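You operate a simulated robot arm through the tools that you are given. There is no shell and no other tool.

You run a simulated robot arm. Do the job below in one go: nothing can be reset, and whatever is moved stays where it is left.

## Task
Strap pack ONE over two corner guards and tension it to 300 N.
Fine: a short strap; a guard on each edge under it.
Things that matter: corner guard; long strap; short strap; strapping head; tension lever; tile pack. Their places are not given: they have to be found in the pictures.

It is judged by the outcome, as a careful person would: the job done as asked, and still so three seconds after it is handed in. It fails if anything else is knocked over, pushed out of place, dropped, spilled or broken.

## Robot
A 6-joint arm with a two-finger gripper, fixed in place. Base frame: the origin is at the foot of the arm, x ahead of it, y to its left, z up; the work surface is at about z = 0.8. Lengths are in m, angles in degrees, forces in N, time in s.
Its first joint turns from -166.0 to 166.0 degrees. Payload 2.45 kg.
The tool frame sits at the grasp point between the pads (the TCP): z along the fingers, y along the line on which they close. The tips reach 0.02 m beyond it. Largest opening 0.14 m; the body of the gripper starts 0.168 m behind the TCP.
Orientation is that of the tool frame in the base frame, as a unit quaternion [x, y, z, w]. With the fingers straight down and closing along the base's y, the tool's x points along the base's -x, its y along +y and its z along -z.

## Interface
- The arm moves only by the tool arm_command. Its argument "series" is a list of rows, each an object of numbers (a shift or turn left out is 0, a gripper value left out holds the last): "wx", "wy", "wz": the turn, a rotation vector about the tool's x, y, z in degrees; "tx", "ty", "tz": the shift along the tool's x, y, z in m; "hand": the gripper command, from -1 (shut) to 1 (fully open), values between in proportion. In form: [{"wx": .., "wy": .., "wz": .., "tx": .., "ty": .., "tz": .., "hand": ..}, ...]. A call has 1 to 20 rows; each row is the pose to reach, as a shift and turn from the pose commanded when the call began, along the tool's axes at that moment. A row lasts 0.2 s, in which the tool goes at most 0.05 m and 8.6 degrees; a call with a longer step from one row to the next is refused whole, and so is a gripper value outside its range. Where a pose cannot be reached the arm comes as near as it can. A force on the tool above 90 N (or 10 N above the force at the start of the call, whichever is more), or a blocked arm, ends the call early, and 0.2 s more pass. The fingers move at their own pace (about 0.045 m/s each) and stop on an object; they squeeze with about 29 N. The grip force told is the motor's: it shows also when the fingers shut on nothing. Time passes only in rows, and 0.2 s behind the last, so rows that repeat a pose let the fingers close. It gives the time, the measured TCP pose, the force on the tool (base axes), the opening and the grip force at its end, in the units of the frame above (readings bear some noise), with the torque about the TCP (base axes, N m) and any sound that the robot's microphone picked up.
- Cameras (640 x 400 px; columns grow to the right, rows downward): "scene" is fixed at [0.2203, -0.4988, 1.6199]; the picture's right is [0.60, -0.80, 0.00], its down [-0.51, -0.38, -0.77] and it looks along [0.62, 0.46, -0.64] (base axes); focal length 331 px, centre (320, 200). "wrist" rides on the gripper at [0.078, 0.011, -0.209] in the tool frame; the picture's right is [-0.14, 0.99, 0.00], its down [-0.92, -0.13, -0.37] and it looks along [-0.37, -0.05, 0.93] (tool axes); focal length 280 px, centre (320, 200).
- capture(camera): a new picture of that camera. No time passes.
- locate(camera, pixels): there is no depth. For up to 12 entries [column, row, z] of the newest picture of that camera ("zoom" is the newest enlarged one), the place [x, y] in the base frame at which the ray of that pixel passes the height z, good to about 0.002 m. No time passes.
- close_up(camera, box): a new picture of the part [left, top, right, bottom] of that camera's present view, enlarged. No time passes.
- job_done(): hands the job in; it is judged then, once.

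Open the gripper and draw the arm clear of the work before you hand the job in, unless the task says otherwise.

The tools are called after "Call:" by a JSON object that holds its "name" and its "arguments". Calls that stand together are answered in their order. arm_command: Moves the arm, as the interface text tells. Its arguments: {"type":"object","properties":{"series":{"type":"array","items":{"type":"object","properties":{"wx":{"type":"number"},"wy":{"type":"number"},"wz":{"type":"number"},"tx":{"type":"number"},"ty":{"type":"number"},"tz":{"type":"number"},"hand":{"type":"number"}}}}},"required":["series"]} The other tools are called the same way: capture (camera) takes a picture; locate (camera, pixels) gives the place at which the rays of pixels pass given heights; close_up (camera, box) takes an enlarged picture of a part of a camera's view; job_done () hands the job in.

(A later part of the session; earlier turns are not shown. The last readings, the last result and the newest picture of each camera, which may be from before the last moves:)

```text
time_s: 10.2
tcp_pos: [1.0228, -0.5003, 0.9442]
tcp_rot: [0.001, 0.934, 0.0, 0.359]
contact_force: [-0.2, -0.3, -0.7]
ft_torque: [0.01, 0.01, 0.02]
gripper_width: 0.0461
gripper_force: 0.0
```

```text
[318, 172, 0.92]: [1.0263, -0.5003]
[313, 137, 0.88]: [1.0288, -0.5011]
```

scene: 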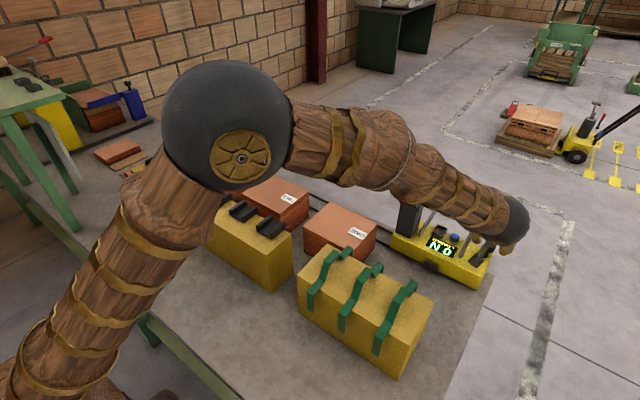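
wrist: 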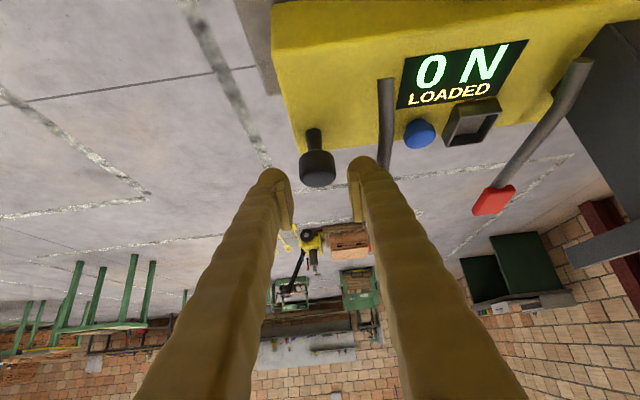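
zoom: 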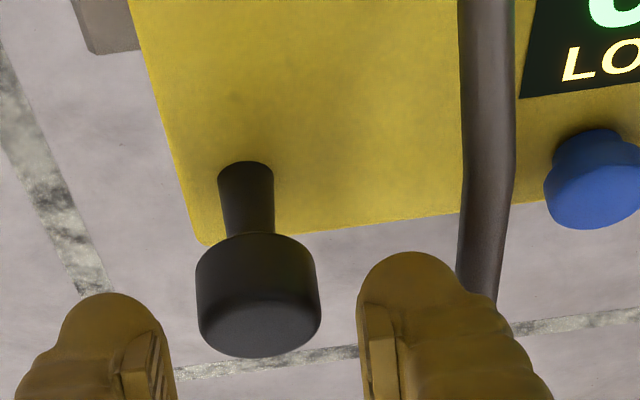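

The knob is centred between the fingers and the forearm is well above the tower. I lower the last 3 cm and push the knob gently +y by 2 cm to feel whether the head slides.

Call:
{"name": "arm_command", "arguments": {"series": [{"tx": 0.009, "tz": 0.0115}, {"tx": 0.0179, "tz": 0.0229}, {"tx": 0.0179, "tz": 0.0229, "ty": 0.006}, {"tx": 0.0179, "tz": 0.0229, "ty": 0.012}, {"tx": 0.0179, "tz": 0.0229, "ty": 0.018}, {"tx": 0.0179, "tz": 0.0229, "ty": 0.024}]}}

Call:
{"name": "capture", "arguments": {"camera": "wrist"}}

Call:
{"name": "capture", "arguments": {"camera": "scene"}}

```text
time_s: 11.6
tcp_pos: [1.0223, -0.4742, 0.9144]
tcp_rot: [0.0, 0.933, 0.001, 0.359]
contact_force: [2.4, -4.4, 0.1]
ft_torque: [0.01, 0.02, -0.21]
gripper_width: 0.0436
gripper_force: 0.1
```

```text
taken
```

wrist: 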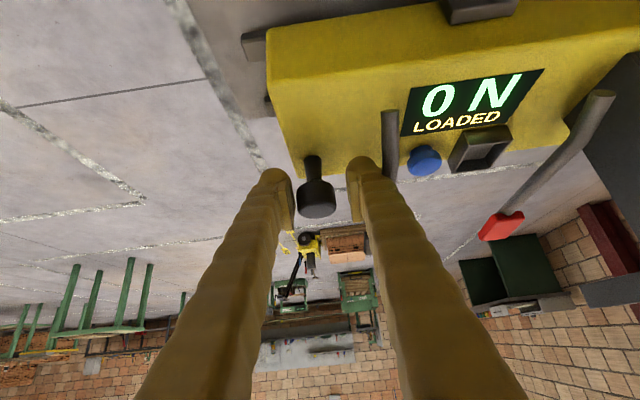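

```text
taken
```

scene: 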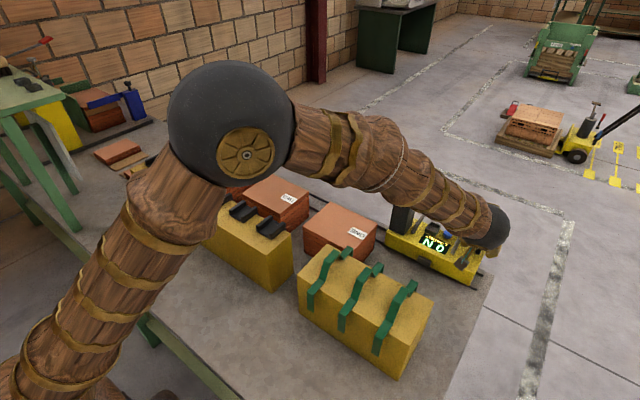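

The head slides with about 4 N. I keep pushing +y at a gentle pace, 0.02 m per row, for 0.22 m and then check alignment.

Call:
{"name": "arm_command", "arguments": {"series": [{"ty": 0.015}, {"ty": 0.035}, {"ty": 0.055}, {"ty": 0.075}, {"ty": 0.095}, {"ty": 0.115}, {"ty": 0.135}, {"ty": 0.155}, {"ty": 0.175}, {"ty": 0.195}, {"ty": 0.21}, {"ty": 0.22}]}}

Call:
{"name": "capture", "arguments": {"camera": "wrist"}}

Call:
{"name": "capture", "arguments": {"camera": "scene"}}

```text
time_s: 14.2
tcp_pos: [1.0239, -0.2538, 0.9141]
tcp_rot: [-0.001, 0.933, 0.001, 0.359]
contact_force: [-0.1, -0.4, 0.1]
ft_torque: [-0.03, -0.02, 0.0]
gripper_width: 0.0459
gripper_force: 0.1
```

```text
taken
```

wrist: 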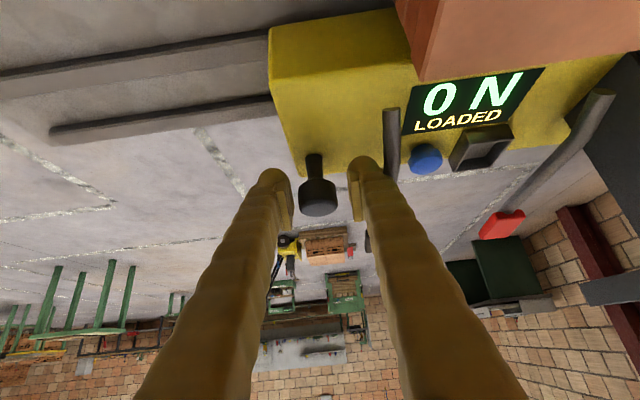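

```text
taken
```

scene: 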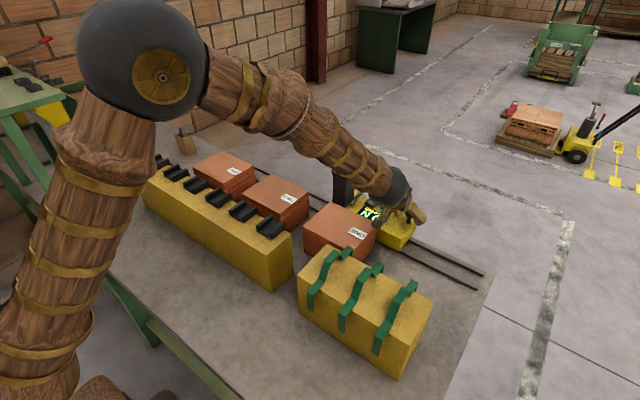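

The head is now alongside pack ONE; I locate the knob (318,198), the display and other head points to compute its y.

Call:
{"name": "locate", "arguments": {"camera": "wrist", "pixels": [[319, 205, 0.925], [314, 170, 0.89], [425, 158, 0.89], [268, 32, 0.88], [302, 176, 0.88], [428, 75, 0.917], [418, 40, 0.917]]}}

Call:
{"name": "close_up", "arguments": {"camera": "wrist", "box": [240, 120, 432, 240]}}

Call:
{"name": "close_up", "arguments": {"camera": "scene", "box": [300, 170, 428, 250]}}

```text
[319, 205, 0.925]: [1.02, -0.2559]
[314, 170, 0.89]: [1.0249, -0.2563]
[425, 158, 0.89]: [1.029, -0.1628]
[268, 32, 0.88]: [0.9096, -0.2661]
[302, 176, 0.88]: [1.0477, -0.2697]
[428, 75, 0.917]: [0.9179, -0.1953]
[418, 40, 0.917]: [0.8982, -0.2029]
```

```text
3.33 times, centred on (336, 180) of wrist
```

zoom: 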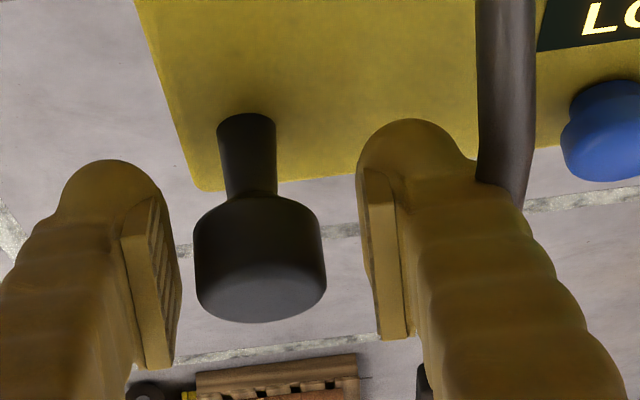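

```text
5.00 times, centred on (364, 210) of scene
```

zoom: 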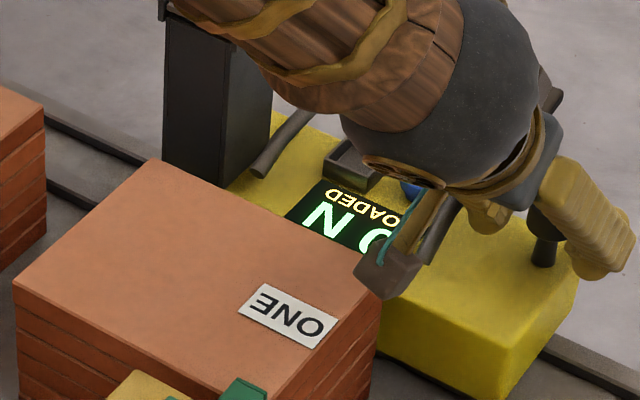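

The knob is at y≈-0.256, so the jaw block is at about -0.134; pack ONE's centre is y≈-0.108. I push about 3 cm more, slowing at the end so it does not coast.

Call:
{"name": "arm_command", "arguments": {"series": [{"ty": 0.006}, {"ty": 0.011}, {"ty": 0.015}, {"ty": 0.018}, {"ty": 0.021}, {"ty": 0.023}, {"ty": 0.025}, {"ty": 0.0265}, {"ty": 0.028}, {"ty": 0.029}, {"ty": 0.03}]}}

Call:
{"name": "capture", "arguments": {"camera": "wrist"}}

Call:
{"name": "locate", "arguments": {"camera": "wrist", "pixels": [[319, 205, 0.925], [314, 170, 0.89], [428, 75, 0.917]]}}

```text
time_s: 16.6
tcp_pos: [1.0248, -0.2255, 0.9134]
tcp_rot: [-0.001, 0.934, 0.0, 0.358]
contact_force: [-1.6, -4.9, -4.0]
ft_torque: [-0.14, 0.08, -0.02]
gripper_width: 0.0433
gripper_force: 0.0
```

```text
taken
```

wrist: 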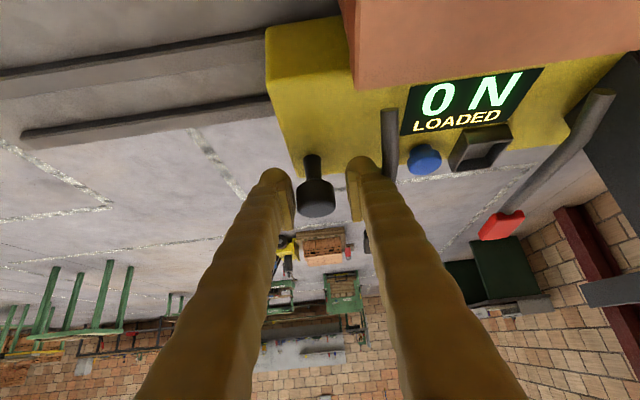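

```text
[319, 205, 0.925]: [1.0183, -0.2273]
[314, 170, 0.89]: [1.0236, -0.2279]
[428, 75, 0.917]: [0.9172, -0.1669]
```

The knob reads y≈-0.229 to -0.232, which puts the jaw at about -0.109, matching pack ONE's middle. I back off slightly in -y, rise straight up and turn the tool upright again.

Call:
{"name": "arm_command", "arguments": {"series": [{"ty": -0.004}, {"ty": -0.004, "tx": -0.02, "tz": -0.0222}, {"ty": -0.004, "tx": -0.047, "tz": -0.052}, {"ty": -0.004, "tx": -0.074, "tz": -0.082}, {"ty": -0.004, "tx": -0.101, "tz": -0.112, "wy": 6}, {"ty": -0.004, "tx": -0.12, "tz": -0.14, "wy": 12}, {"ty": -0.0, "tx": -0.13, "tz": -0.17, "wy": 18}, {"ty": 0.01, "tx": -0.13, "tz": -0.2, "wy": 25}, {"ty": 0.02, "tx": -0.125, "tz": -0.23, "wy": 32}, {"ty": 0.03, "tx": -0.12, "tz": -0.26, "wy": 38}, {"ty": 0.04, "tx": -0.11, "tz": -0.28, "wy": 42}]}}

Call:
{"name": "capture", "arguments": {"camera": "wrist"}}

Call:
{"name": "capture", "arguments": {"camera": "scene"}}

```text
time_s: 19.0
tcp_pos: [0.9169, -0.1833, 1.1946]
tcp_rot: [0.0, 1.0, -0.001, 0.0]
contact_force: [-0.2, -0.7, 0.5]
ft_torque: [-0.04, -0.02, -0.02]
gripper_width: 0.0461
gripper_force: 0.0
```

```text
taken
```

wrist: 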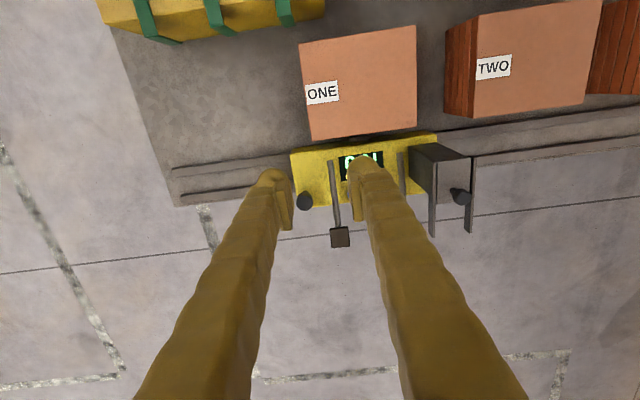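

```text
taken
```

scene: 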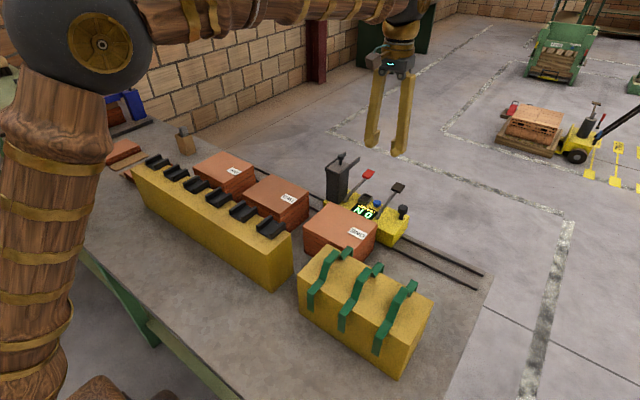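

The head now stands beside pack ONE. I enlarge the wrist view of pack ONE and the head front to fix the pack edges and the gap.

Call:
{"name": "close_up", "arguments": {"camera": "wrist", "box": [280, 10, 440, 110]}}

Call:
{"name": "close_up", "arguments": {"camera": "wrist", "box": [280, 100, 440, 200]}}

Call:
{"name": "close_up", "arguments": {"camera": "scene", "box": [290, 140, 418, 260]}}

```text
4.00 times, centred on (360, 60) of wrist
```

zoom: 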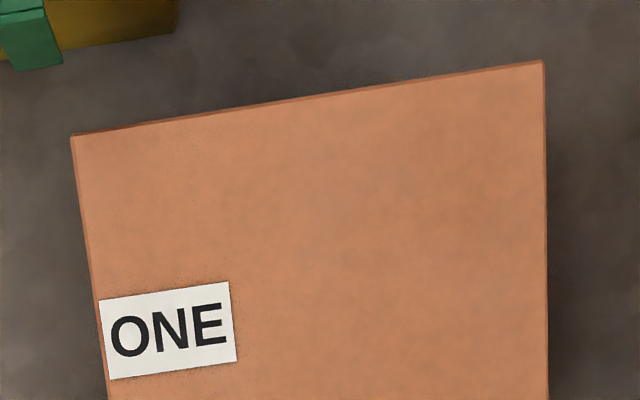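

```text
4.00 times, centred on (360, 150) of wrist
```

zoom: 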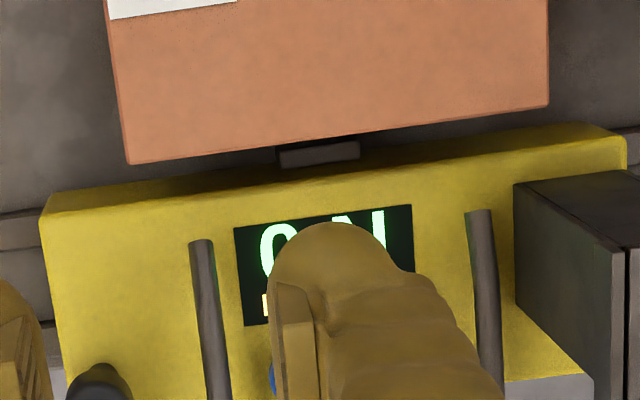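

```text
3.33 times, centred on (354, 200) of scene
```

zoom: 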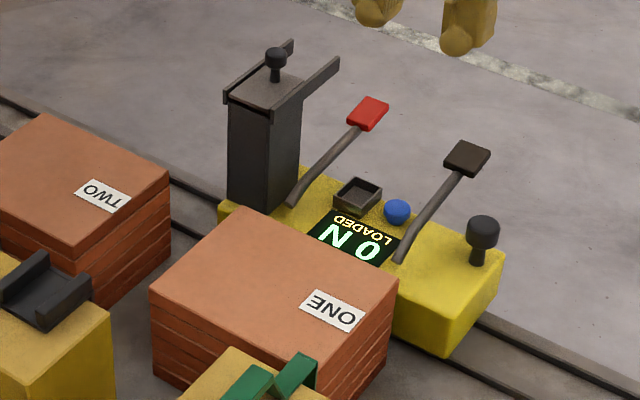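

I locate pack ONE's corners at z=0.917 and the jaw block's edges.

Call:
{"name": "locate", "arguments": {"camera": "wrist", "pixels": [[298, 43.75, 0.917], [415.75, 25.5, 0.917], [312, 140.75, 0.917], [417, 126.5, 0.917], [349.5, 137.5, 0.85], [370, 135.5, 0.85], [349.8, 142, 0.85], [370, 139.5, 0.85], [290, 154.5, 0.88], [436, 133, 0.88], [330.5, 160.5, 0.885], [339, 237, 0.94]]}}

Call:
{"name": "locate", "arguments": {"camera": "scene", "pixels": [[303.2, 227, 0.917], [330.2, 202, 0.917], [377.7, 224, 0.917], [398.5, 204, 0.94], [405, 222, 0.92], [380, 213, 0.885]]}}

```text
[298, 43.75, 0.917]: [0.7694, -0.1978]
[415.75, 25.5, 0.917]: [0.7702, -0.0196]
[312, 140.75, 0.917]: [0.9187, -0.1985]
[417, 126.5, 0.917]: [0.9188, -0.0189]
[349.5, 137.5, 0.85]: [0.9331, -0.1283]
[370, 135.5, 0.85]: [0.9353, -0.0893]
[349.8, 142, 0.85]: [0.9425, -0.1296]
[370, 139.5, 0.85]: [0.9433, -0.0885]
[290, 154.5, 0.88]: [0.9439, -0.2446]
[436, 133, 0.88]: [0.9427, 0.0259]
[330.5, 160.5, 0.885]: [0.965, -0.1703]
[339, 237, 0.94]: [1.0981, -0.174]
```

```text
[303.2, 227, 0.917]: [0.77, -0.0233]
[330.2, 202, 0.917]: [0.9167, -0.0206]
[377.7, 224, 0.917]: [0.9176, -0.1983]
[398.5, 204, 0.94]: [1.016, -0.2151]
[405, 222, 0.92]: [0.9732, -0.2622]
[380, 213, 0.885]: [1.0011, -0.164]
```

Pack ONE is x 0.770–0.919, y −0.198 to −0.019, and the jaw block is centred on y≈−0.109 with its front at x≈0.933. Next I go above the guard stand's near end to measure the first two guards.

Call:
{"name": "arm_command", "arguments": {"series": [{"tx": 0.04, "ty": 0.02, "tz": 0.0, "hand": 0.3}, {"tx": 0.08, "ty": 0.043, "tz": 0.005}, {"tx": 0.12, "ty": 0.066, "tz": 0.01}, {"tx": 0.16, "ty": 0.09, "tz": 0.015}, {"tx": 0.2, "ty": 0.113, "tz": 0.02}, {"tx": 0.24, "ty": 0.136, "tz": 0.03}, {"tx": 0.28, "ty": 0.16, "tz": 0.04}, {"tx": 0.32, "ty": 0.182, "tz": 0.055}, {"tx": 0.355, "ty": 0.2, "tz": 0.07}, {"tx": 0.375, "ty": 0.213, "tz": 0.085}]}}

Call:
{"name": "capture", "arguments": {"camera": "wrist"}}

Call:
{"name": "close_up", "arguments": {"camera": "wrist", "box": [230, 150, 422, 270]}}

Call:
{"name": "close_up", "arguments": {"camera": "scene", "box": [220, 195, 316, 255]}}

```text
time_s: 21.2
tcp_pos: [0.5437, 0.0265, 1.1066]
tcp_rot: [-0.001, 1.0, 0.001, 0.0]
contact_force: [-1.4, -0.6, -0.3]
ft_torque: [-0.01, -0.01, 0.01]
gripper_width: 0.091
gripper_force: 0.0
```

```text
taken
```

wrist: 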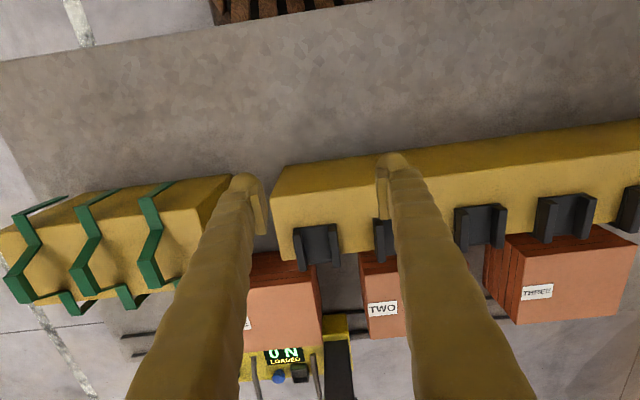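

```text
3.33 times, centred on (326, 210) of wrist
```

zoom: 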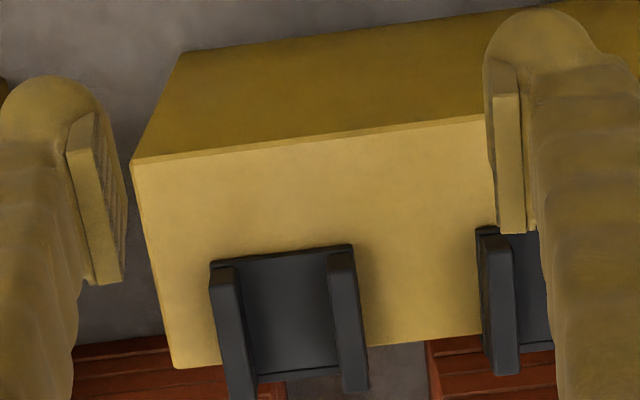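

```text
6.67 times, centred on (268, 225) of scene
```

zoom: 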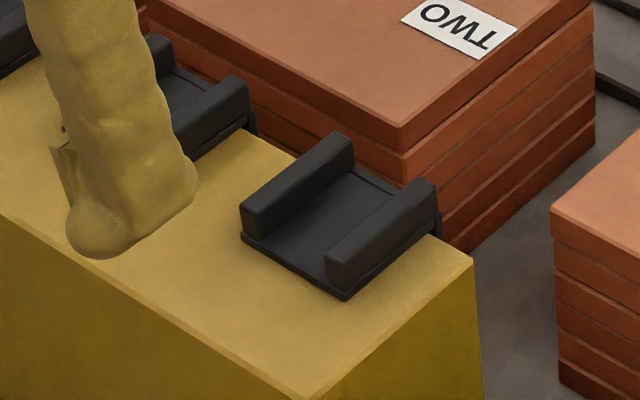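

Guard G1 has its plate on the stand top with a rib on each y side, lip over the +x edge. I locate its corners in both views.

Call:
{"name": "locate", "arguments": {"camera": "scene", "pixels": [[256, 231.4, 0.97], [271.8, 239.7, 0.97], [286, 230.3, 0.97], [285.7, 222.3, 0.99], [272.4, 215, 0.99], [256.2, 226.2, 0.99], [268.8, 234, 0.99], [282.5, 221.5, 0.99]]}}

Call:
{"name": "locate", "arguments": {"camera": "wrist", "pixels": [[293, 228.8, 0.97], [335.6, 223.5, 0.97], [292.5, 232, 0.99], [336.5, 225.5, 0.99], [340.5, 267, 0.99], [328.5, 227.5, 0.99], [300.5, 232, 0.99], [281.5, 260.5, 0.97], [269.5, 198, 0.97], [374, 219, 0.97], [382, 221, 0.99], [308, 264.5, 0.97]]}}

```text
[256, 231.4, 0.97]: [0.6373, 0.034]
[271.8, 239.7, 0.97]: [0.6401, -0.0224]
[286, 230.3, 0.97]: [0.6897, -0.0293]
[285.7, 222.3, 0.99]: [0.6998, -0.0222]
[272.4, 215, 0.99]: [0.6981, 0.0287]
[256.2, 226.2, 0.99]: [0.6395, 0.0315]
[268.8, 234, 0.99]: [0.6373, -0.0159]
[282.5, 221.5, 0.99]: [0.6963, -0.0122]
```

```text
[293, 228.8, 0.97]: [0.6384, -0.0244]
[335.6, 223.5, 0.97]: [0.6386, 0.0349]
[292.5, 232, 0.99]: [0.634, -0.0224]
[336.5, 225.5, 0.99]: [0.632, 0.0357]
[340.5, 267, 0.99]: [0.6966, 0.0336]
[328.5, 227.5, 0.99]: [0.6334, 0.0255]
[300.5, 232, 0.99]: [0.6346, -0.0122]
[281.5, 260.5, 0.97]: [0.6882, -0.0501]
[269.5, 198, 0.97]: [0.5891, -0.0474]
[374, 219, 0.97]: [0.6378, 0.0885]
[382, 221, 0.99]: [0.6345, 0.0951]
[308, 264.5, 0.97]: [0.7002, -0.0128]
```

G1's plate is x 0.6385–0.697, y −0.023 to 0.0345 (centre 0.006), ribs up to z≈0.99. I move over it at (0.668, 0.006) with the fingers about 85 mm apart and stop at z≈1.03 to check.

Call:
{"name": "arm_command", "arguments": {"series": [{"tx": -0.04, "ty": -0.007, "tz": 0.01, "hand": 0.21}, {"tx": -0.08, "ty": -0.014, "tz": 0.025, "hand": 0.21}, {"tx": -0.11, "ty": -0.02, "tz": 0.045, "hand": 0.21}, {"tx": -0.1243, "ty": -0.0208, "tz": 0.06, "hand": 0.21}, {"tx": -0.1243, "ty": -0.0208, "tz": 0.0766, "hand": 0.21}]}}

Call:
{"name": "capture", "arguments": {"camera": "wrist"}}

Call:
{"name": "close_up", "arguments": {"camera": "scene", "box": [220, 180, 348, 260]}}

```text
time_s: 22.4
tcp_pos: [0.6699, 0.0057, 1.032]
tcp_rot: [0.0, 1.0, 0.0, 0.0]
contact_force: [-0.4, -0.1, -0.2]
ft_torque: [0.03, -0.03, 0.01]
gripper_width: 0.0848
gripper_force: 0.1
```

```text
taken
```

wrist: 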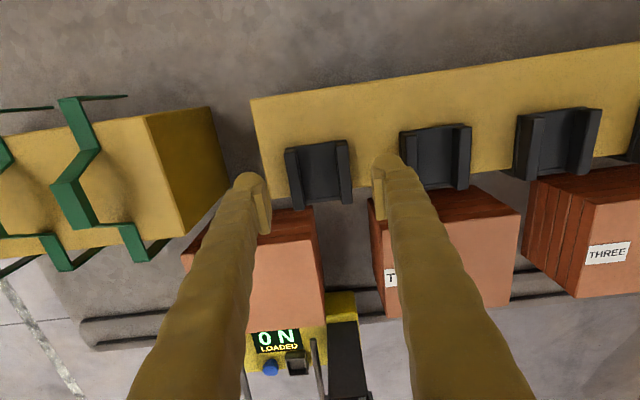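

```text
5.00 times, centred on (284, 220) of scene
```

zoom: 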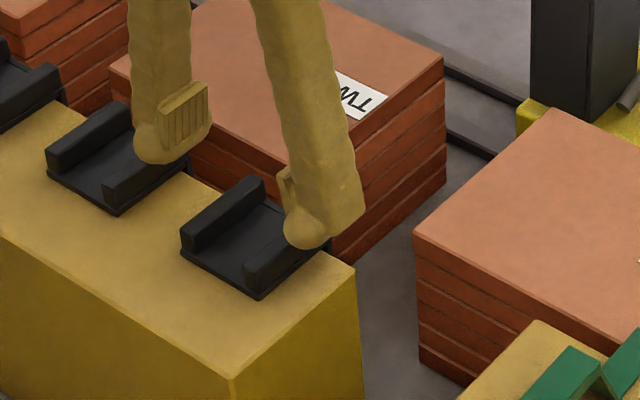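

G1 is centred between the fingers. I lower 38 mm to put the pads beside the ribs and close.

Call:
{"name": "arm_command", "arguments": {"series": [{"tz": 0.015}, {"tz": 0.028}, {"tz": 0.0385}, {"tz": 0.0385, "hand": -0.4}, {"tz": 0.0385, "hand": -0.4}, {"tz": 0.0385, "hand": -0.4}, {"tz": 0.0385, "hand": -0.4}, {"tz": 0.0385, "hand": -0.4}]}}

Call:
{"name": "capture", "arguments": {"camera": "wrist"}}

Call:
{"name": "close_up", "arguments": {"camera": "scene", "box": [220, 180, 348, 260]}}

```text
time_s: 24.2
tcp_pos: [0.668, 0.0067, 0.9965]
tcp_rot: [-0.002, 1.0, 0.0, -0.001]
contact_force: [-0.3, 0.1, 0.5]
ft_torque: [0.0, -0.01, 0.04]
gripper_width: 0.0572
gripper_force: 29.8
```

```text
taken
```

wrist: 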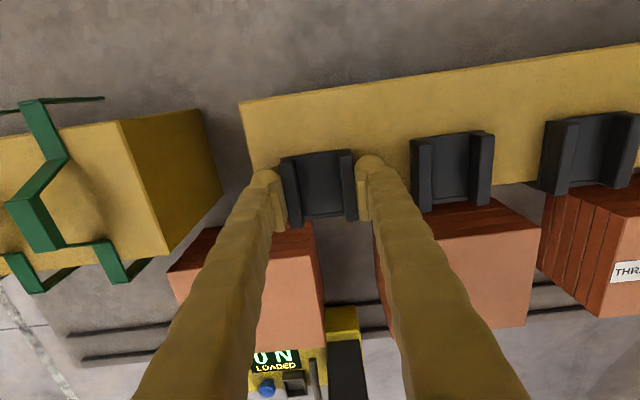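

```text
5.00 times, centred on (284, 220) of scene
```

zoom: 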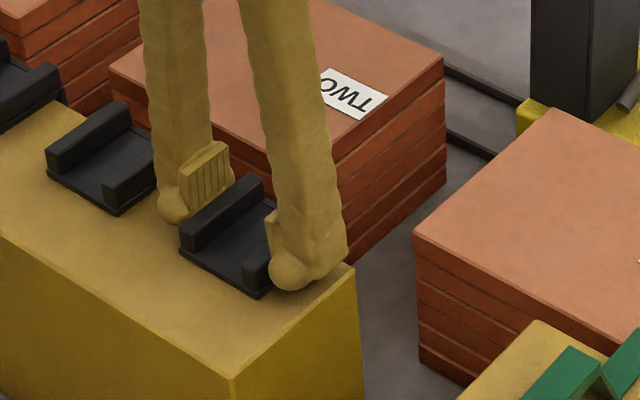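

The guard is held (57 mm, 29.8 N). I lift it straight up 0.12 m and look at it.

Call:
{"name": "arm_command", "arguments": {"series": [{"tz": -0.02}, {"tz": -0.05}, {"tz": -0.085}, {"tz": -0.12}]}}

Call:
{"name": "capture", "arguments": {"camera": "wrist"}}

Call:
{"name": "close_up", "arguments": {"camera": "scene", "box": [220, 140, 348, 220]}}

```text
time_s: 25.2
tcp_pos: [0.6669, 0.0088, 1.1151]
tcp_rot: [0.0, 1.0, 0.0, 0.0]
contact_force: [1.0, 0.6, 0.9]
ft_torque: [-0.06, 0.03, -0.02]
gripper_width: 0.0572
gripper_force: 29.2
```

```text
taken
```

wrist: 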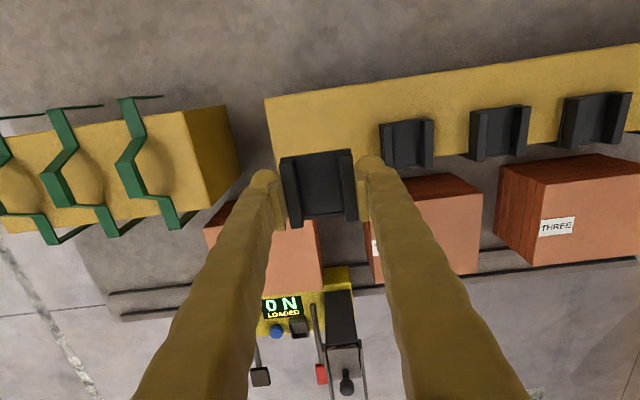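

```text
5.00 times, centred on (284, 180) of scene
```

zoom: 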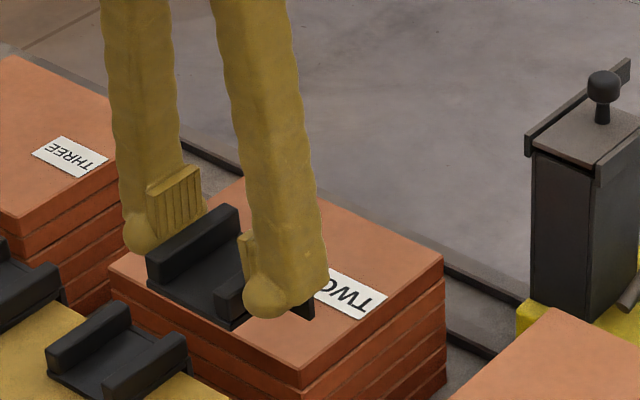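

The guard hangs level with its lip on the +x side. I carry it at this height by +0.233 in x and -0.115 in y to above pack ONE's far edge, then lower to a few cm above.

Call:
{"name": "arm_command", "arguments": {"series": [{"tx": -0.035, "ty": -0.017}, {"tx": -0.075, "ty": -0.037}, {"tx": -0.115, "ty": -0.057}, {"tx": -0.155, "ty": -0.077}, {"tx": -0.195, "ty": -0.096}, {"tx": -0.22, "ty": -0.109}, {"tx": -0.2332, "ty": -0.1147}, {"tx": -0.2332, "ty": -0.1147, "tz": 0.03}, {"tx": -0.2332, "ty": -0.1147, "tz": 0.07}, {"tx": -0.2332, "ty": -0.1147, "tz": 0.11}, {"tx": -0.2332, "ty": -0.1147, "tz": 0.13}]}}

Call:
{"name": "capture", "arguments": {"camera": "wrist"}}

Call:
{"name": "close_up", "arguments": {"camera": "wrist", "box": [230, 90, 422, 210]}}

Call:
{"name": "close_up", "arguments": {"camera": "scene", "box": [300, 170, 428, 250]}}

```text
time_s: 27.6
tcp_pos: [0.9011, -0.1079, 0.9842]
tcp_rot: [-0.001, 1.0, 0.0, 0.0]
contact_force: [-0.6, 0.3, 0.5]
ft_torque: [0.01, 0.0, 0.03]
gripper_width: 0.0574
gripper_force: 28.8
```

```text
taken
```

wrist: 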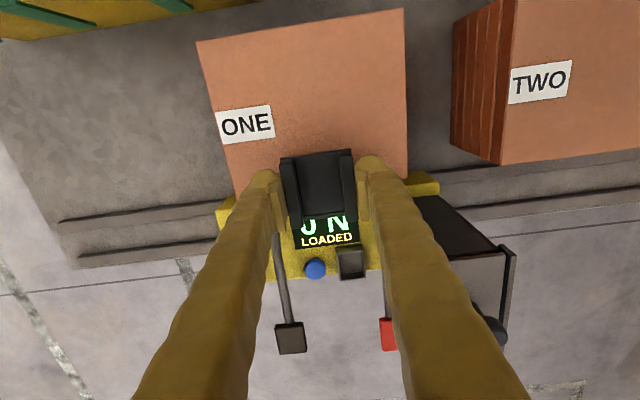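

```text
3.33 times, centred on (326, 150) of wrist
```

zoom: 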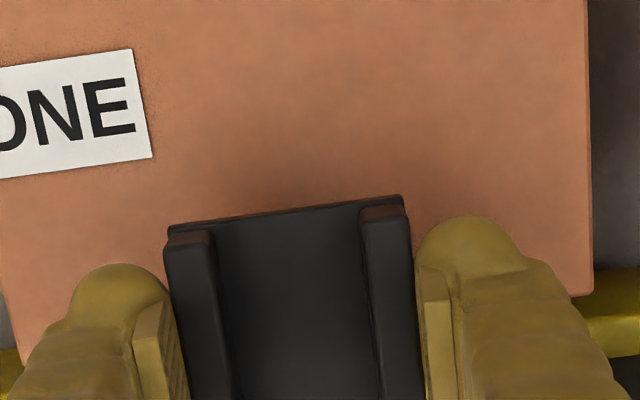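

```text
5.00 times, centred on (364, 210) of scene
```

zoom: 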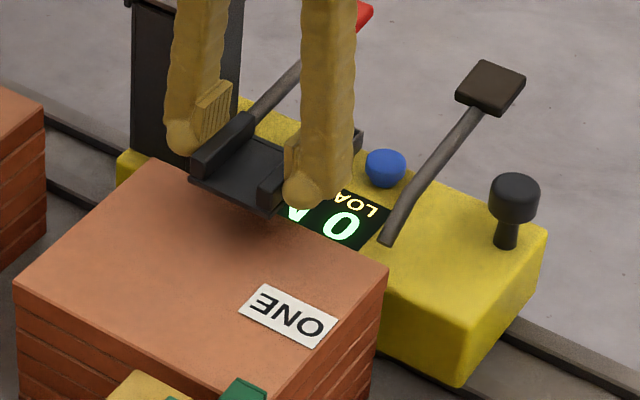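

Guard hovers about 4 cm above the far edge. I check its near-edge corners (280.4,158.4), (350.6,149.4) at its present height against the pack edge before lowering.

Call:
{"name": "locate", "arguments": {"camera": "wrist", "pixels": [[280.4, 158.4, 0.963], [350.6, 149.4, 0.963], [300, 218, 0.963], [355, 212, 0.963], [407, 177, 0.917], [236, 194, 0.917], [197, 42, 0.917], [404, 10, 0.917]]}}

```text
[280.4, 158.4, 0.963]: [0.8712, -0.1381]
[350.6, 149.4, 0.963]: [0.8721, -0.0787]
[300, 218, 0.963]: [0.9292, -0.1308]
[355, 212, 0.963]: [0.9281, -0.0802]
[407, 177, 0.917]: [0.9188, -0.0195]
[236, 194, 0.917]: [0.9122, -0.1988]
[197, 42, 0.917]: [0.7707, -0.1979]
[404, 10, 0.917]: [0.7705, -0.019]
```

The guard is 3 mm outside the pack edge and centred at y≈-0.1085, as wanted. I lower 38 mm, watching the force.

Call:
{"name": "arm_command", "arguments": {"series": [{"tz": 0.015}, {"tz": 0.028}, {"tz": 0.034}, {"tz": 0.038}, {"tz": 0.04}]}}

Call:
{"name": "close_up", "arguments": {"camera": "scene", "box": [310, 180, 406, 240]}}

Call:
{"name": "close_up", "arguments": {"camera": "wrist", "box": [230, 90, 422, 210]}}

```text
time_s: 28.8
tcp_pos: [0.9013, -0.1075, 0.9463]
tcp_rot: [0.0, 1.0, 0.0, 0.001]
contact_force: [-4.8, -0.9, 13.1]
ft_torque: [-0.02, 0.24, 0.02]
gripper_width: 0.0573
gripper_force: 28.8
```

```text
6.67 times, centred on (358, 210) of scene
```

zoom: 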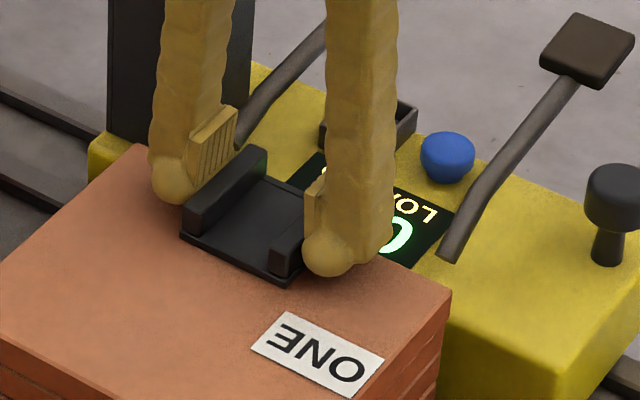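

```text
3.33 times, centred on (326, 150) of wrist
```

zoom: 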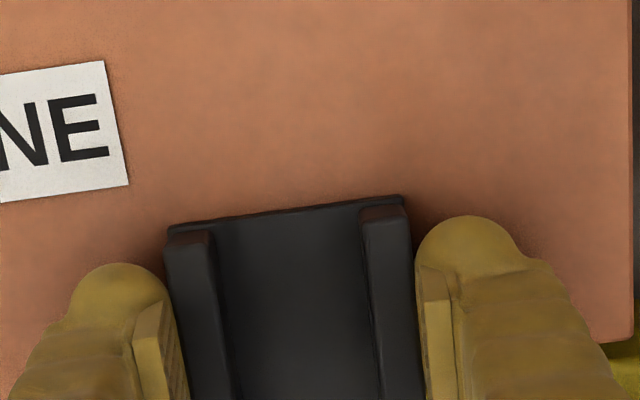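

A contact force of 13 N shows; I check in the scene view whether the plate lies on the pack top (its near corner at (353.2,222.8), (337,215)).

Call:
{"name": "locate", "arguments": {"camera": "scene", "pixels": [[353.2, 222.7, 0.917], [353.2, 222.7, 0.93], [337.2, 215.2, 0.917], [337.2, 215.2, 0.93]]}}

Call:
{"name": "close_up", "arguments": {"camera": "scene", "box": [330, 195, 378, 225]}}

```text
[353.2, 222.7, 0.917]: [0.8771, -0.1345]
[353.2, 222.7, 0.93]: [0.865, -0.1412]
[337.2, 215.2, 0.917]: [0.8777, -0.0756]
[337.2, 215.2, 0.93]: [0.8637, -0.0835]
```

```text
13.33 times, centred on (354, 210) of scene
```

zoom: 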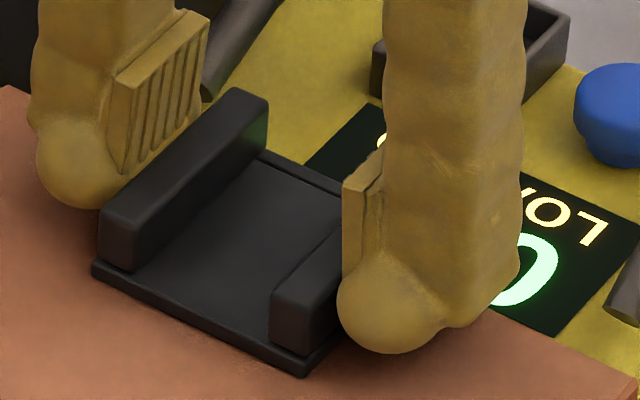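

The plate's underside computes to z≈0.92, so it rests on the pack top. I ease up 1.5 mm, open to about 80 mm and rise.

Call:
{"name": "arm_command", "arguments": {"series": [{"tz": -0.0015}, {"tz": -0.0015, "hand": 0.14}, {"tz": -0.0015, "hand": 0.14}, {"tz": -0.0015, "hand": 0.14}, {"tz": -0.0015, "hand": 0.14}, {"tz": -0.02, "hand": 0.14}, {"tz": -0.05, "hand": 0.14}, {"tz": -0.09, "hand": 0.14}, {"tz": -0.13, "hand": 0.14}]}}

Call:
{"name": "close_up", "arguments": {"camera": "scene", "box": [310, 180, 406, 240]}}

Call:
{"name": "capture", "arguments": {"camera": "wrist"}}

```text
time_s: 30.8
tcp_pos: [0.9003, -0.1073, 1.0752]
tcp_rot: [-0.001, 1.0, 0.0, 0.0]
contact_force: [0.3, 0.3, -0.5]
ft_torque: [0.03, 0.0, 0.01]
gripper_width: 0.0797
gripper_force: 0.0
```

```text
6.67 times, centred on (358, 210) of scene
```

zoom: 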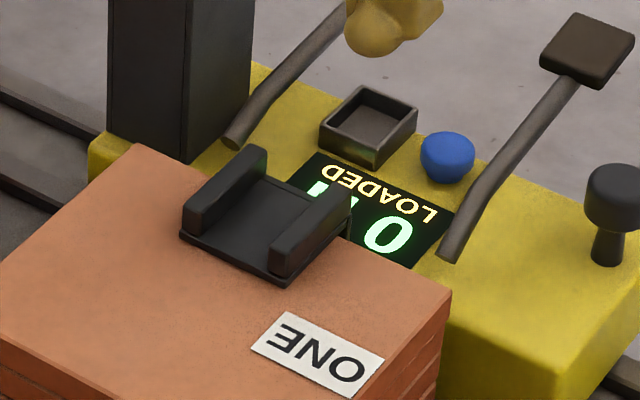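

```text
taken
```

wrist: 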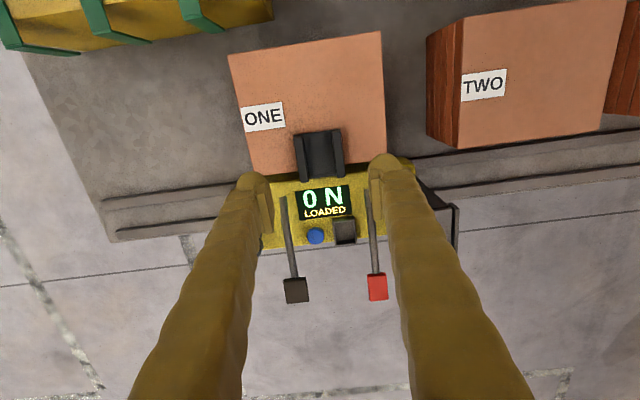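

The first guard sits square over the far edge. I go to the second guard at about (0.668, 0.117), staying at z≈1.08, and check the alignment there.

Call:
{"name": "arm_command", "arguments": {"series": [{"tx": 0.02, "ty": 0.02, "hand": 0.21}, {"tx": 0.052, "ty": 0.05}, {"tx": 0.084, "ty": 0.081}, {"tx": 0.116, "ty": 0.112}, {"tx": 0.148, "ty": 0.143}, {"tx": 0.18, "ty": 0.174}, {"tx": 0.212, "ty": 0.205}, {"tx": 0.232, "ty": 0.2243}, {"tx": 0.232, "ty": 0.2243, "tz": 0.03}]}}

Call:
{"name": "capture", "arguments": {"camera": "wrist"}}

Call:
{"name": "close_up", "arguments": {"camera": "wrist", "box": [230, 110, 422, 230]}}

```text
time_s: 32.8
tcp_pos: [0.6673, 0.1148, 1.0458]
tcp_rot: [-0.001, 1.0, 0.0, 0.0]
contact_force: [1.4, 0.0, -0.7]
ft_torque: [-0.02, -0.03, -0.01]
gripper_width: 0.0845
gripper_force: 0.0
```

```text
taken
```

wrist: 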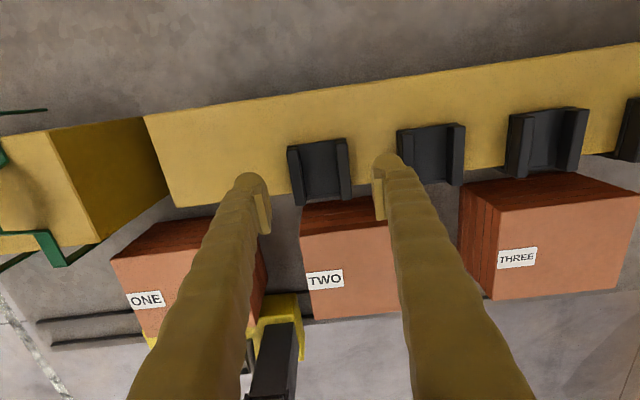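

```text
3.33 times, centred on (326, 170) of wrist
```

zoom: 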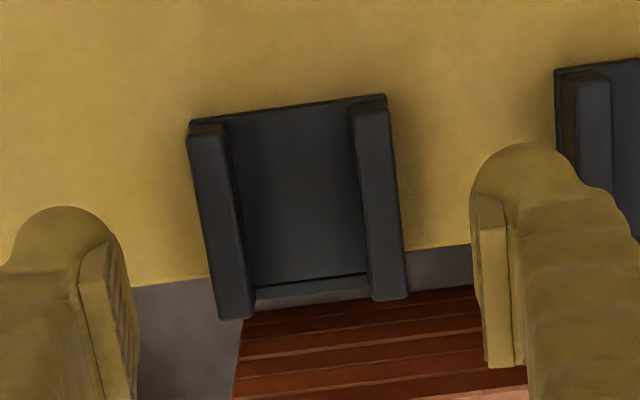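

I read G2's near corners (286.4,146.6) and (345.5,138.5) and the plate's far edge (306.5,196), (339.5,192), and locate them.

Call:
{"name": "locate", "arguments": {"camera": "wrist", "pixels": [[286.4, 146.6, 0.97], [345.5, 138.5, 0.97], [306.5, 196, 0.975], [339.5, 192, 0.975], [354, 188, 0.97], [270, 194, 0.97], [299, 206, 0.99], [353, 199, 0.99]]}}

```text
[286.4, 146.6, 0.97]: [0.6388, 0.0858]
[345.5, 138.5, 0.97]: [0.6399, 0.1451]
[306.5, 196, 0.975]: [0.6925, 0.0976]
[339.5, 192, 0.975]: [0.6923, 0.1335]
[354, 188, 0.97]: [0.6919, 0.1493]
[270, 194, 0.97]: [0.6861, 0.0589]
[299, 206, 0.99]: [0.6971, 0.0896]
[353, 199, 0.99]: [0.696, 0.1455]
```

G2 is centred at y≈0.1155, x 0.639–0.695; the tool is already lined up. I lower 51 mm, close and lift.

Call:
{"name": "arm_command", "arguments": {"series": [{"tz": 0.02}, {"tz": 0.04}, {"tz": 0.051}, {"tz": 0.051, "hand": -0.4}, {"tz": 0.051, "hand": -0.4}, {"tz": 0.051, "hand": -0.4}, {"tz": 0.051, "hand": -0.4}, {"tz": 0.051, "hand": -0.4}, {"tz": 0.03, "hand": -0.4}, {"tz": 0.0, "hand": -0.4}, {"tz": -0.04, "hand": -0.4}, {"tz": -0.08, "hand": -0.4}]}}

Call:
{"name": "capture", "arguments": {"camera": "wrist"}}

Call:
{"name": "capture", "arguments": {"camera": "scene"}}

```text
time_s: 35.4
tcp_pos: [0.6658, 0.1183, 1.1236]
tcp_rot: [-0.001, 1.0, 0.0, 0.001]
contact_force: [-0.3, 0.0, -0.7]
ft_torque: [0.03, 0.02, 0.01]
gripper_width: 0.0575
gripper_force: 28.9
```

```text
taken
```

wrist: 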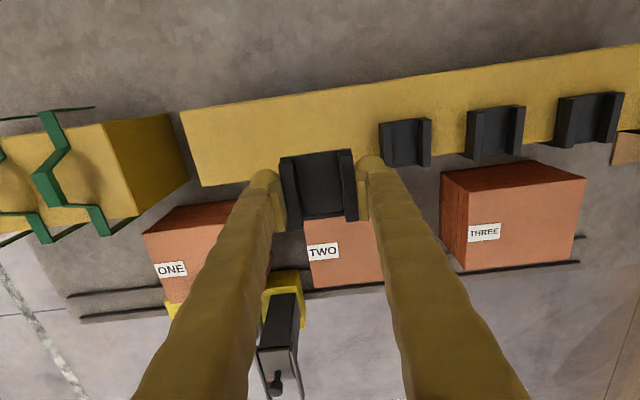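

```text
taken
```

scene: 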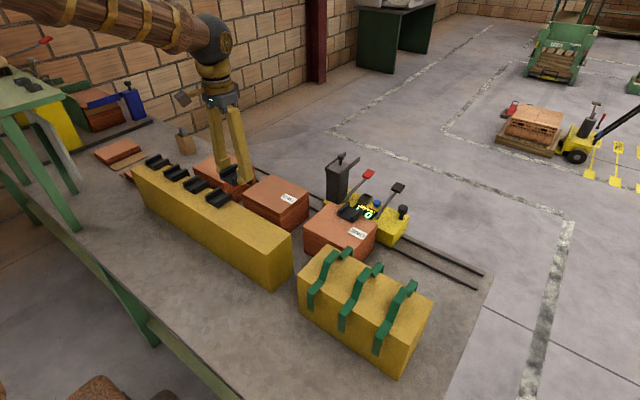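

The second guard is held. It must face the other way for the near edge, so I turn the tool about its axis while moving toward pack ONE, first 90°.

Call:
{"name": "arm_command", "arguments": {"series": [{"wz": 8, "tx": -0.005, "ty": -0.01}, {"wz": 16, "tx": -0.01, "ty": -0.02}, {"wz": 24, "tx": -0.015, "ty": -0.035}, {"wz": 32, "tx": -0.02, "ty": -0.05}, {"wz": 40, "tx": -0.025, "ty": -0.065}, {"wz": 48, "tx": -0.03, "ty": -0.08}, {"wz": 56, "tx": -0.035, "ty": -0.095}, {"wz": 64, "tx": -0.04, "ty": -0.11}, {"wz": 72, "tx": -0.045, "ty": -0.12}, {"wz": 80, "tx": -0.05, "ty": -0.13}, {"wz": 88, "tx": -0.055, "ty": -0.14}, {"wz": 90, "tx": -0.06, "ty": -0.15}]}}

Call:
{"name": "capture", "arguments": {"camera": "wrist"}}

Call:
{"name": "capture", "arguments": {"camera": "scene"}}

```text
time_s: 38.0
tcp_pos: [0.7278, -0.036, 1.1245]
tcp_rot: [0.708, 0.707, 0.0, 0.0]
contact_force: [0.0, 0.1, -0.6]
ft_torque: [0.0, 0.02, 0.01]
gripper_width: 0.0572
gripper_force: 29.1
```

```text
taken
```

wrist: 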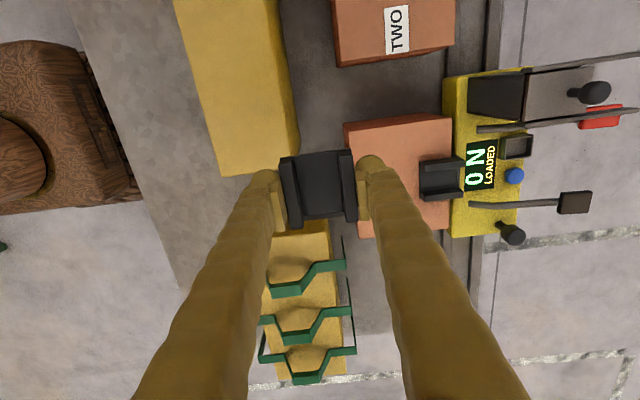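

```text
taken
```

scene: 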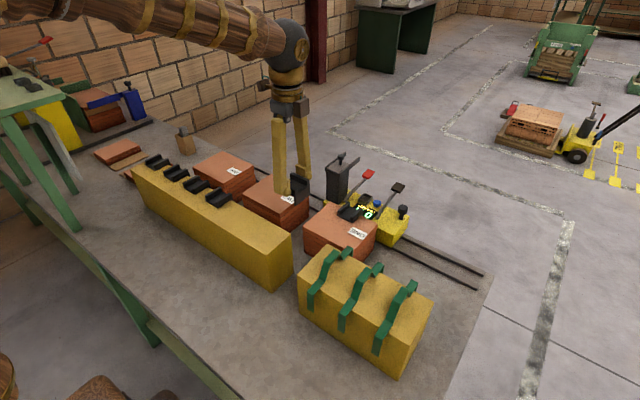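

The turn works. I turn the other 90° while moving over pack ONE's near edge, to about (0.789, -0.109).

Call:
{"name": "arm_command", "arguments": {"series": [{"wz": 8, "tx": -0.006, "ty": 0.005}, {"wz": 16, "tx": -0.013, "ty": 0.01}, {"wz": 24, "tx": -0.02, "ty": 0.016}, {"wz": 32, "tx": -0.027, "ty": 0.022}, {"wz": 40, "tx": -0.034, "ty": 0.028}, {"wz": 48, "tx": -0.041, "ty": 0.034}, {"wz": 56, "tx": -0.048, "ty": 0.04}, {"wz": 64, "tx": -0.055, "ty": 0.046}, {"wz": 72, "tx": -0.062, "ty": 0.052}, {"wz": 80, "tx": -0.068, "ty": 0.058}, {"wz": 87, "tx": -0.073, "ty": 0.0612}, {"wz": 90, "tx": -0.073, "ty": 0.0612}, {"wz": 90, "tx": -0.073, "ty": 0.0612, "tz": 0.04}]}}

Call:
{"name": "capture", "arguments": {"camera": "wrist"}}

Call:
{"name": "capture", "arguments": {"camera": "scene"}}

```text
time_s: 40.8
tcp_pos: [0.7922, -0.1075, 1.084]
tcp_rot: [1.0, 0.0, 0.001, 0.0]
contact_force: [0.0, -0.2, 0.2]
ft_torque: [0.02, -0.01, -0.01]
gripper_width: 0.0573
gripper_force: 28.5
```

```text
taken
```

wrist: 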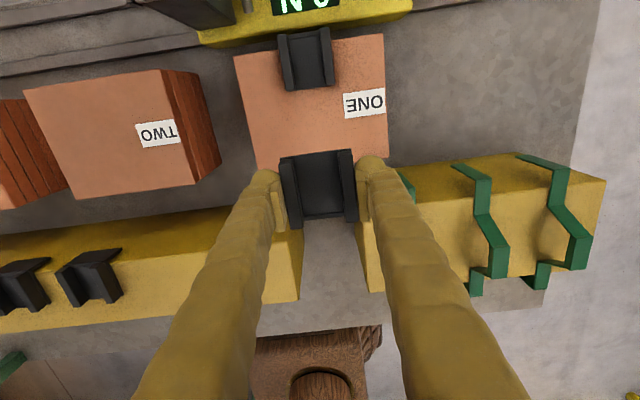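

```text
taken
```

scene: 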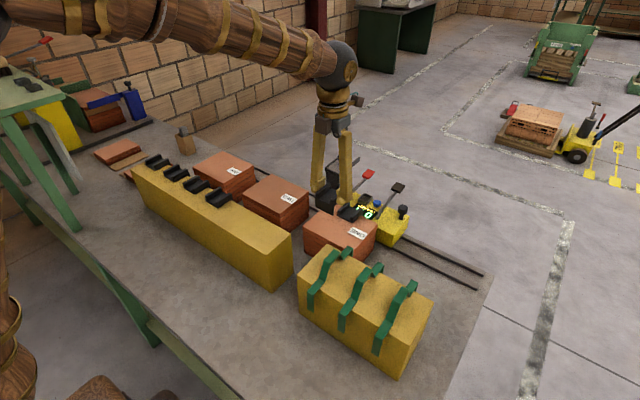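

Now the camera looks back toward the base. I zoom to compare the held guard with the placed one and the pack's near edge.

Call:
{"name": "close_up", "arguments": {"camera": "wrist", "box": [220, 0, 412, 120]}}

Call:
{"name": "close_up", "arguments": {"camera": "wrist", "box": [220, 110, 412, 230]}}

Call:
{"name": "locate", "arguments": {"camera": "wrist", "pixels": [[284, 91, 0.92], [333, 84.5, 0.92], [260, 169, 0.917], [388, 152, 0.917], [235, 57, 0.917], [383, 35, 0.917], [281, 162, 1.06], [351, 153, 1.06]]}}

```text
3.33 times, centred on (316, 60) of wrist
```

zoom: 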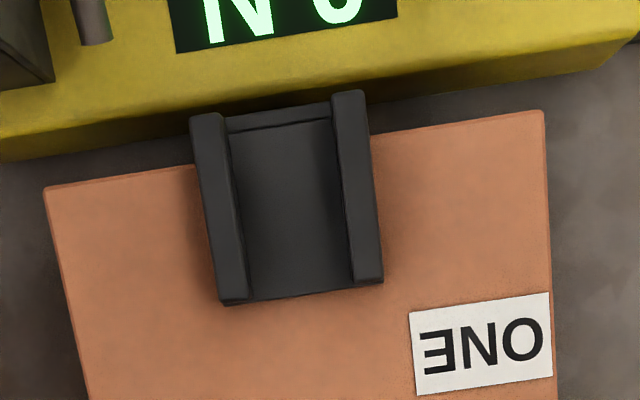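

```text
3.33 times, centred on (316, 170) of wrist
```

zoom: 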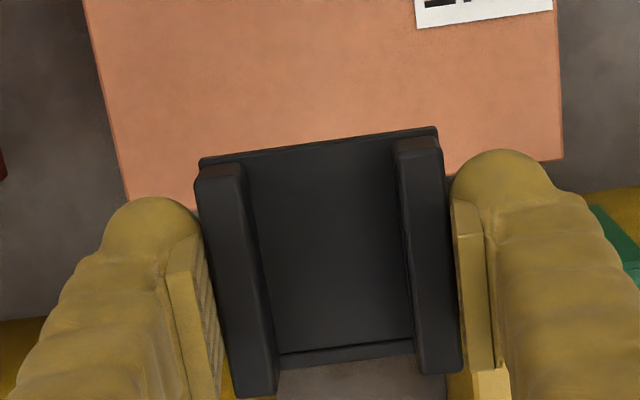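

```text
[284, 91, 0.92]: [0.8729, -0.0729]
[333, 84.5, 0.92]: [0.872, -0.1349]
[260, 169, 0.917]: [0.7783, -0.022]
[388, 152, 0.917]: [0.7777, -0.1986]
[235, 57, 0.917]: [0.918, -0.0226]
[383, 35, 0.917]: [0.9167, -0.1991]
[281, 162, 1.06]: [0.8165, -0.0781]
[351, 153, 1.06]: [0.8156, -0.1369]
```

The held guard's lip computes to x≈0.766, about 4 mm outside the pack's near edge (0.770), and both guards line up in y within a millimetre. I lower most of the way.

Call:
{"name": "arm_command", "arguments": {"series": [{"tz": 0.04}, {"tz": 0.08}, {"tz": 0.11}, {"tz": 0.125}, {"tz": 0.131}]}}

Call:
{"name": "close_up", "arguments": {"camera": "wrist", "box": [220, 90, 412, 210]}}

Call:
{"name": "close_up", "arguments": {"camera": "scene", "box": [290, 190, 386, 250]}}

```text
time_s: 42.0
tcp_pos: [0.7896, -0.1088, 0.9548]
tcp_rot: [1.0, 0.001, 0.0, 0.001]
contact_force: [0.3, 0.3, 0.3]
ft_torque: [0.02, -0.01, -0.03]
gripper_width: 0.0574
gripper_force: 28.9
```

```text
3.33 times, centred on (316, 150) of wrist
```

zoom: 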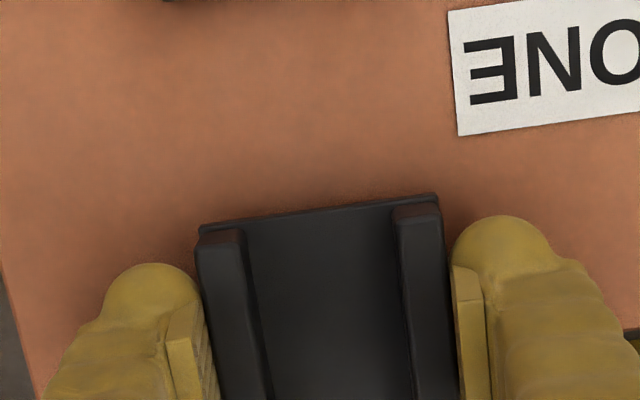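

```text
6.67 times, centred on (338, 220) of scene
```

zoom: 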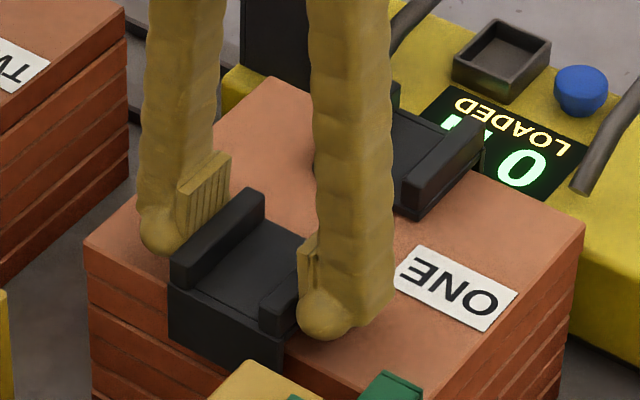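

The lip hangs outside the near face and there is no contact yet at z=0.955. I lower the last 9 mm in small steps.

Call:
{"name": "arm_command", "arguments": {"series": [{"tz": 0.003}, {"tz": 0.006}, {"tz": 0.008}, {"tz": 0.009}]}}

Call:
{"name": "close_up", "arguments": {"camera": "scene", "box": [306, 205, 370, 245]}}

```text
time_s: 43.0
tcp_pos: [0.7879, -0.1082, 0.945]
tcp_rot: [1.0, 0.001, 0.0, 0.001]
contact_force: [-0.1, -0.1, 0.3]
ft_torque: [0.04, 0.01, 0.03]
gripper_width: 0.0573
gripper_force: 29.1
```

```text
10.00 times, centred on (338, 225) of scene
```

zoom: 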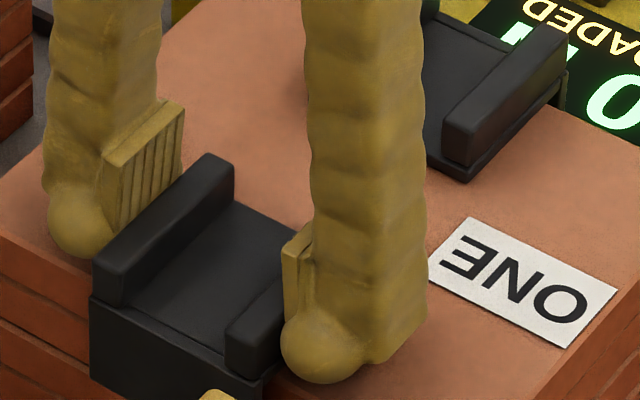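

Still no contact at z≈0.945; I go down in further 1 mm steps.

Call:
{"name": "arm_command", "arguments": {"series": [{"tz": 0.001}, {"tz": 0.002}, {"tz": 0.002}]}}

```text
time_s: 43.8
tcp_pos: [0.7882, -0.1078, 0.9441]
tcp_rot: [1.0, 0.001, -0.001, 0.0]
contact_force: [0.5, -0.7, -0.2]
ft_torque: [-0.01, -0.02, -0.03]
gripper_width: 0.0574
gripper_force: 28.9
```

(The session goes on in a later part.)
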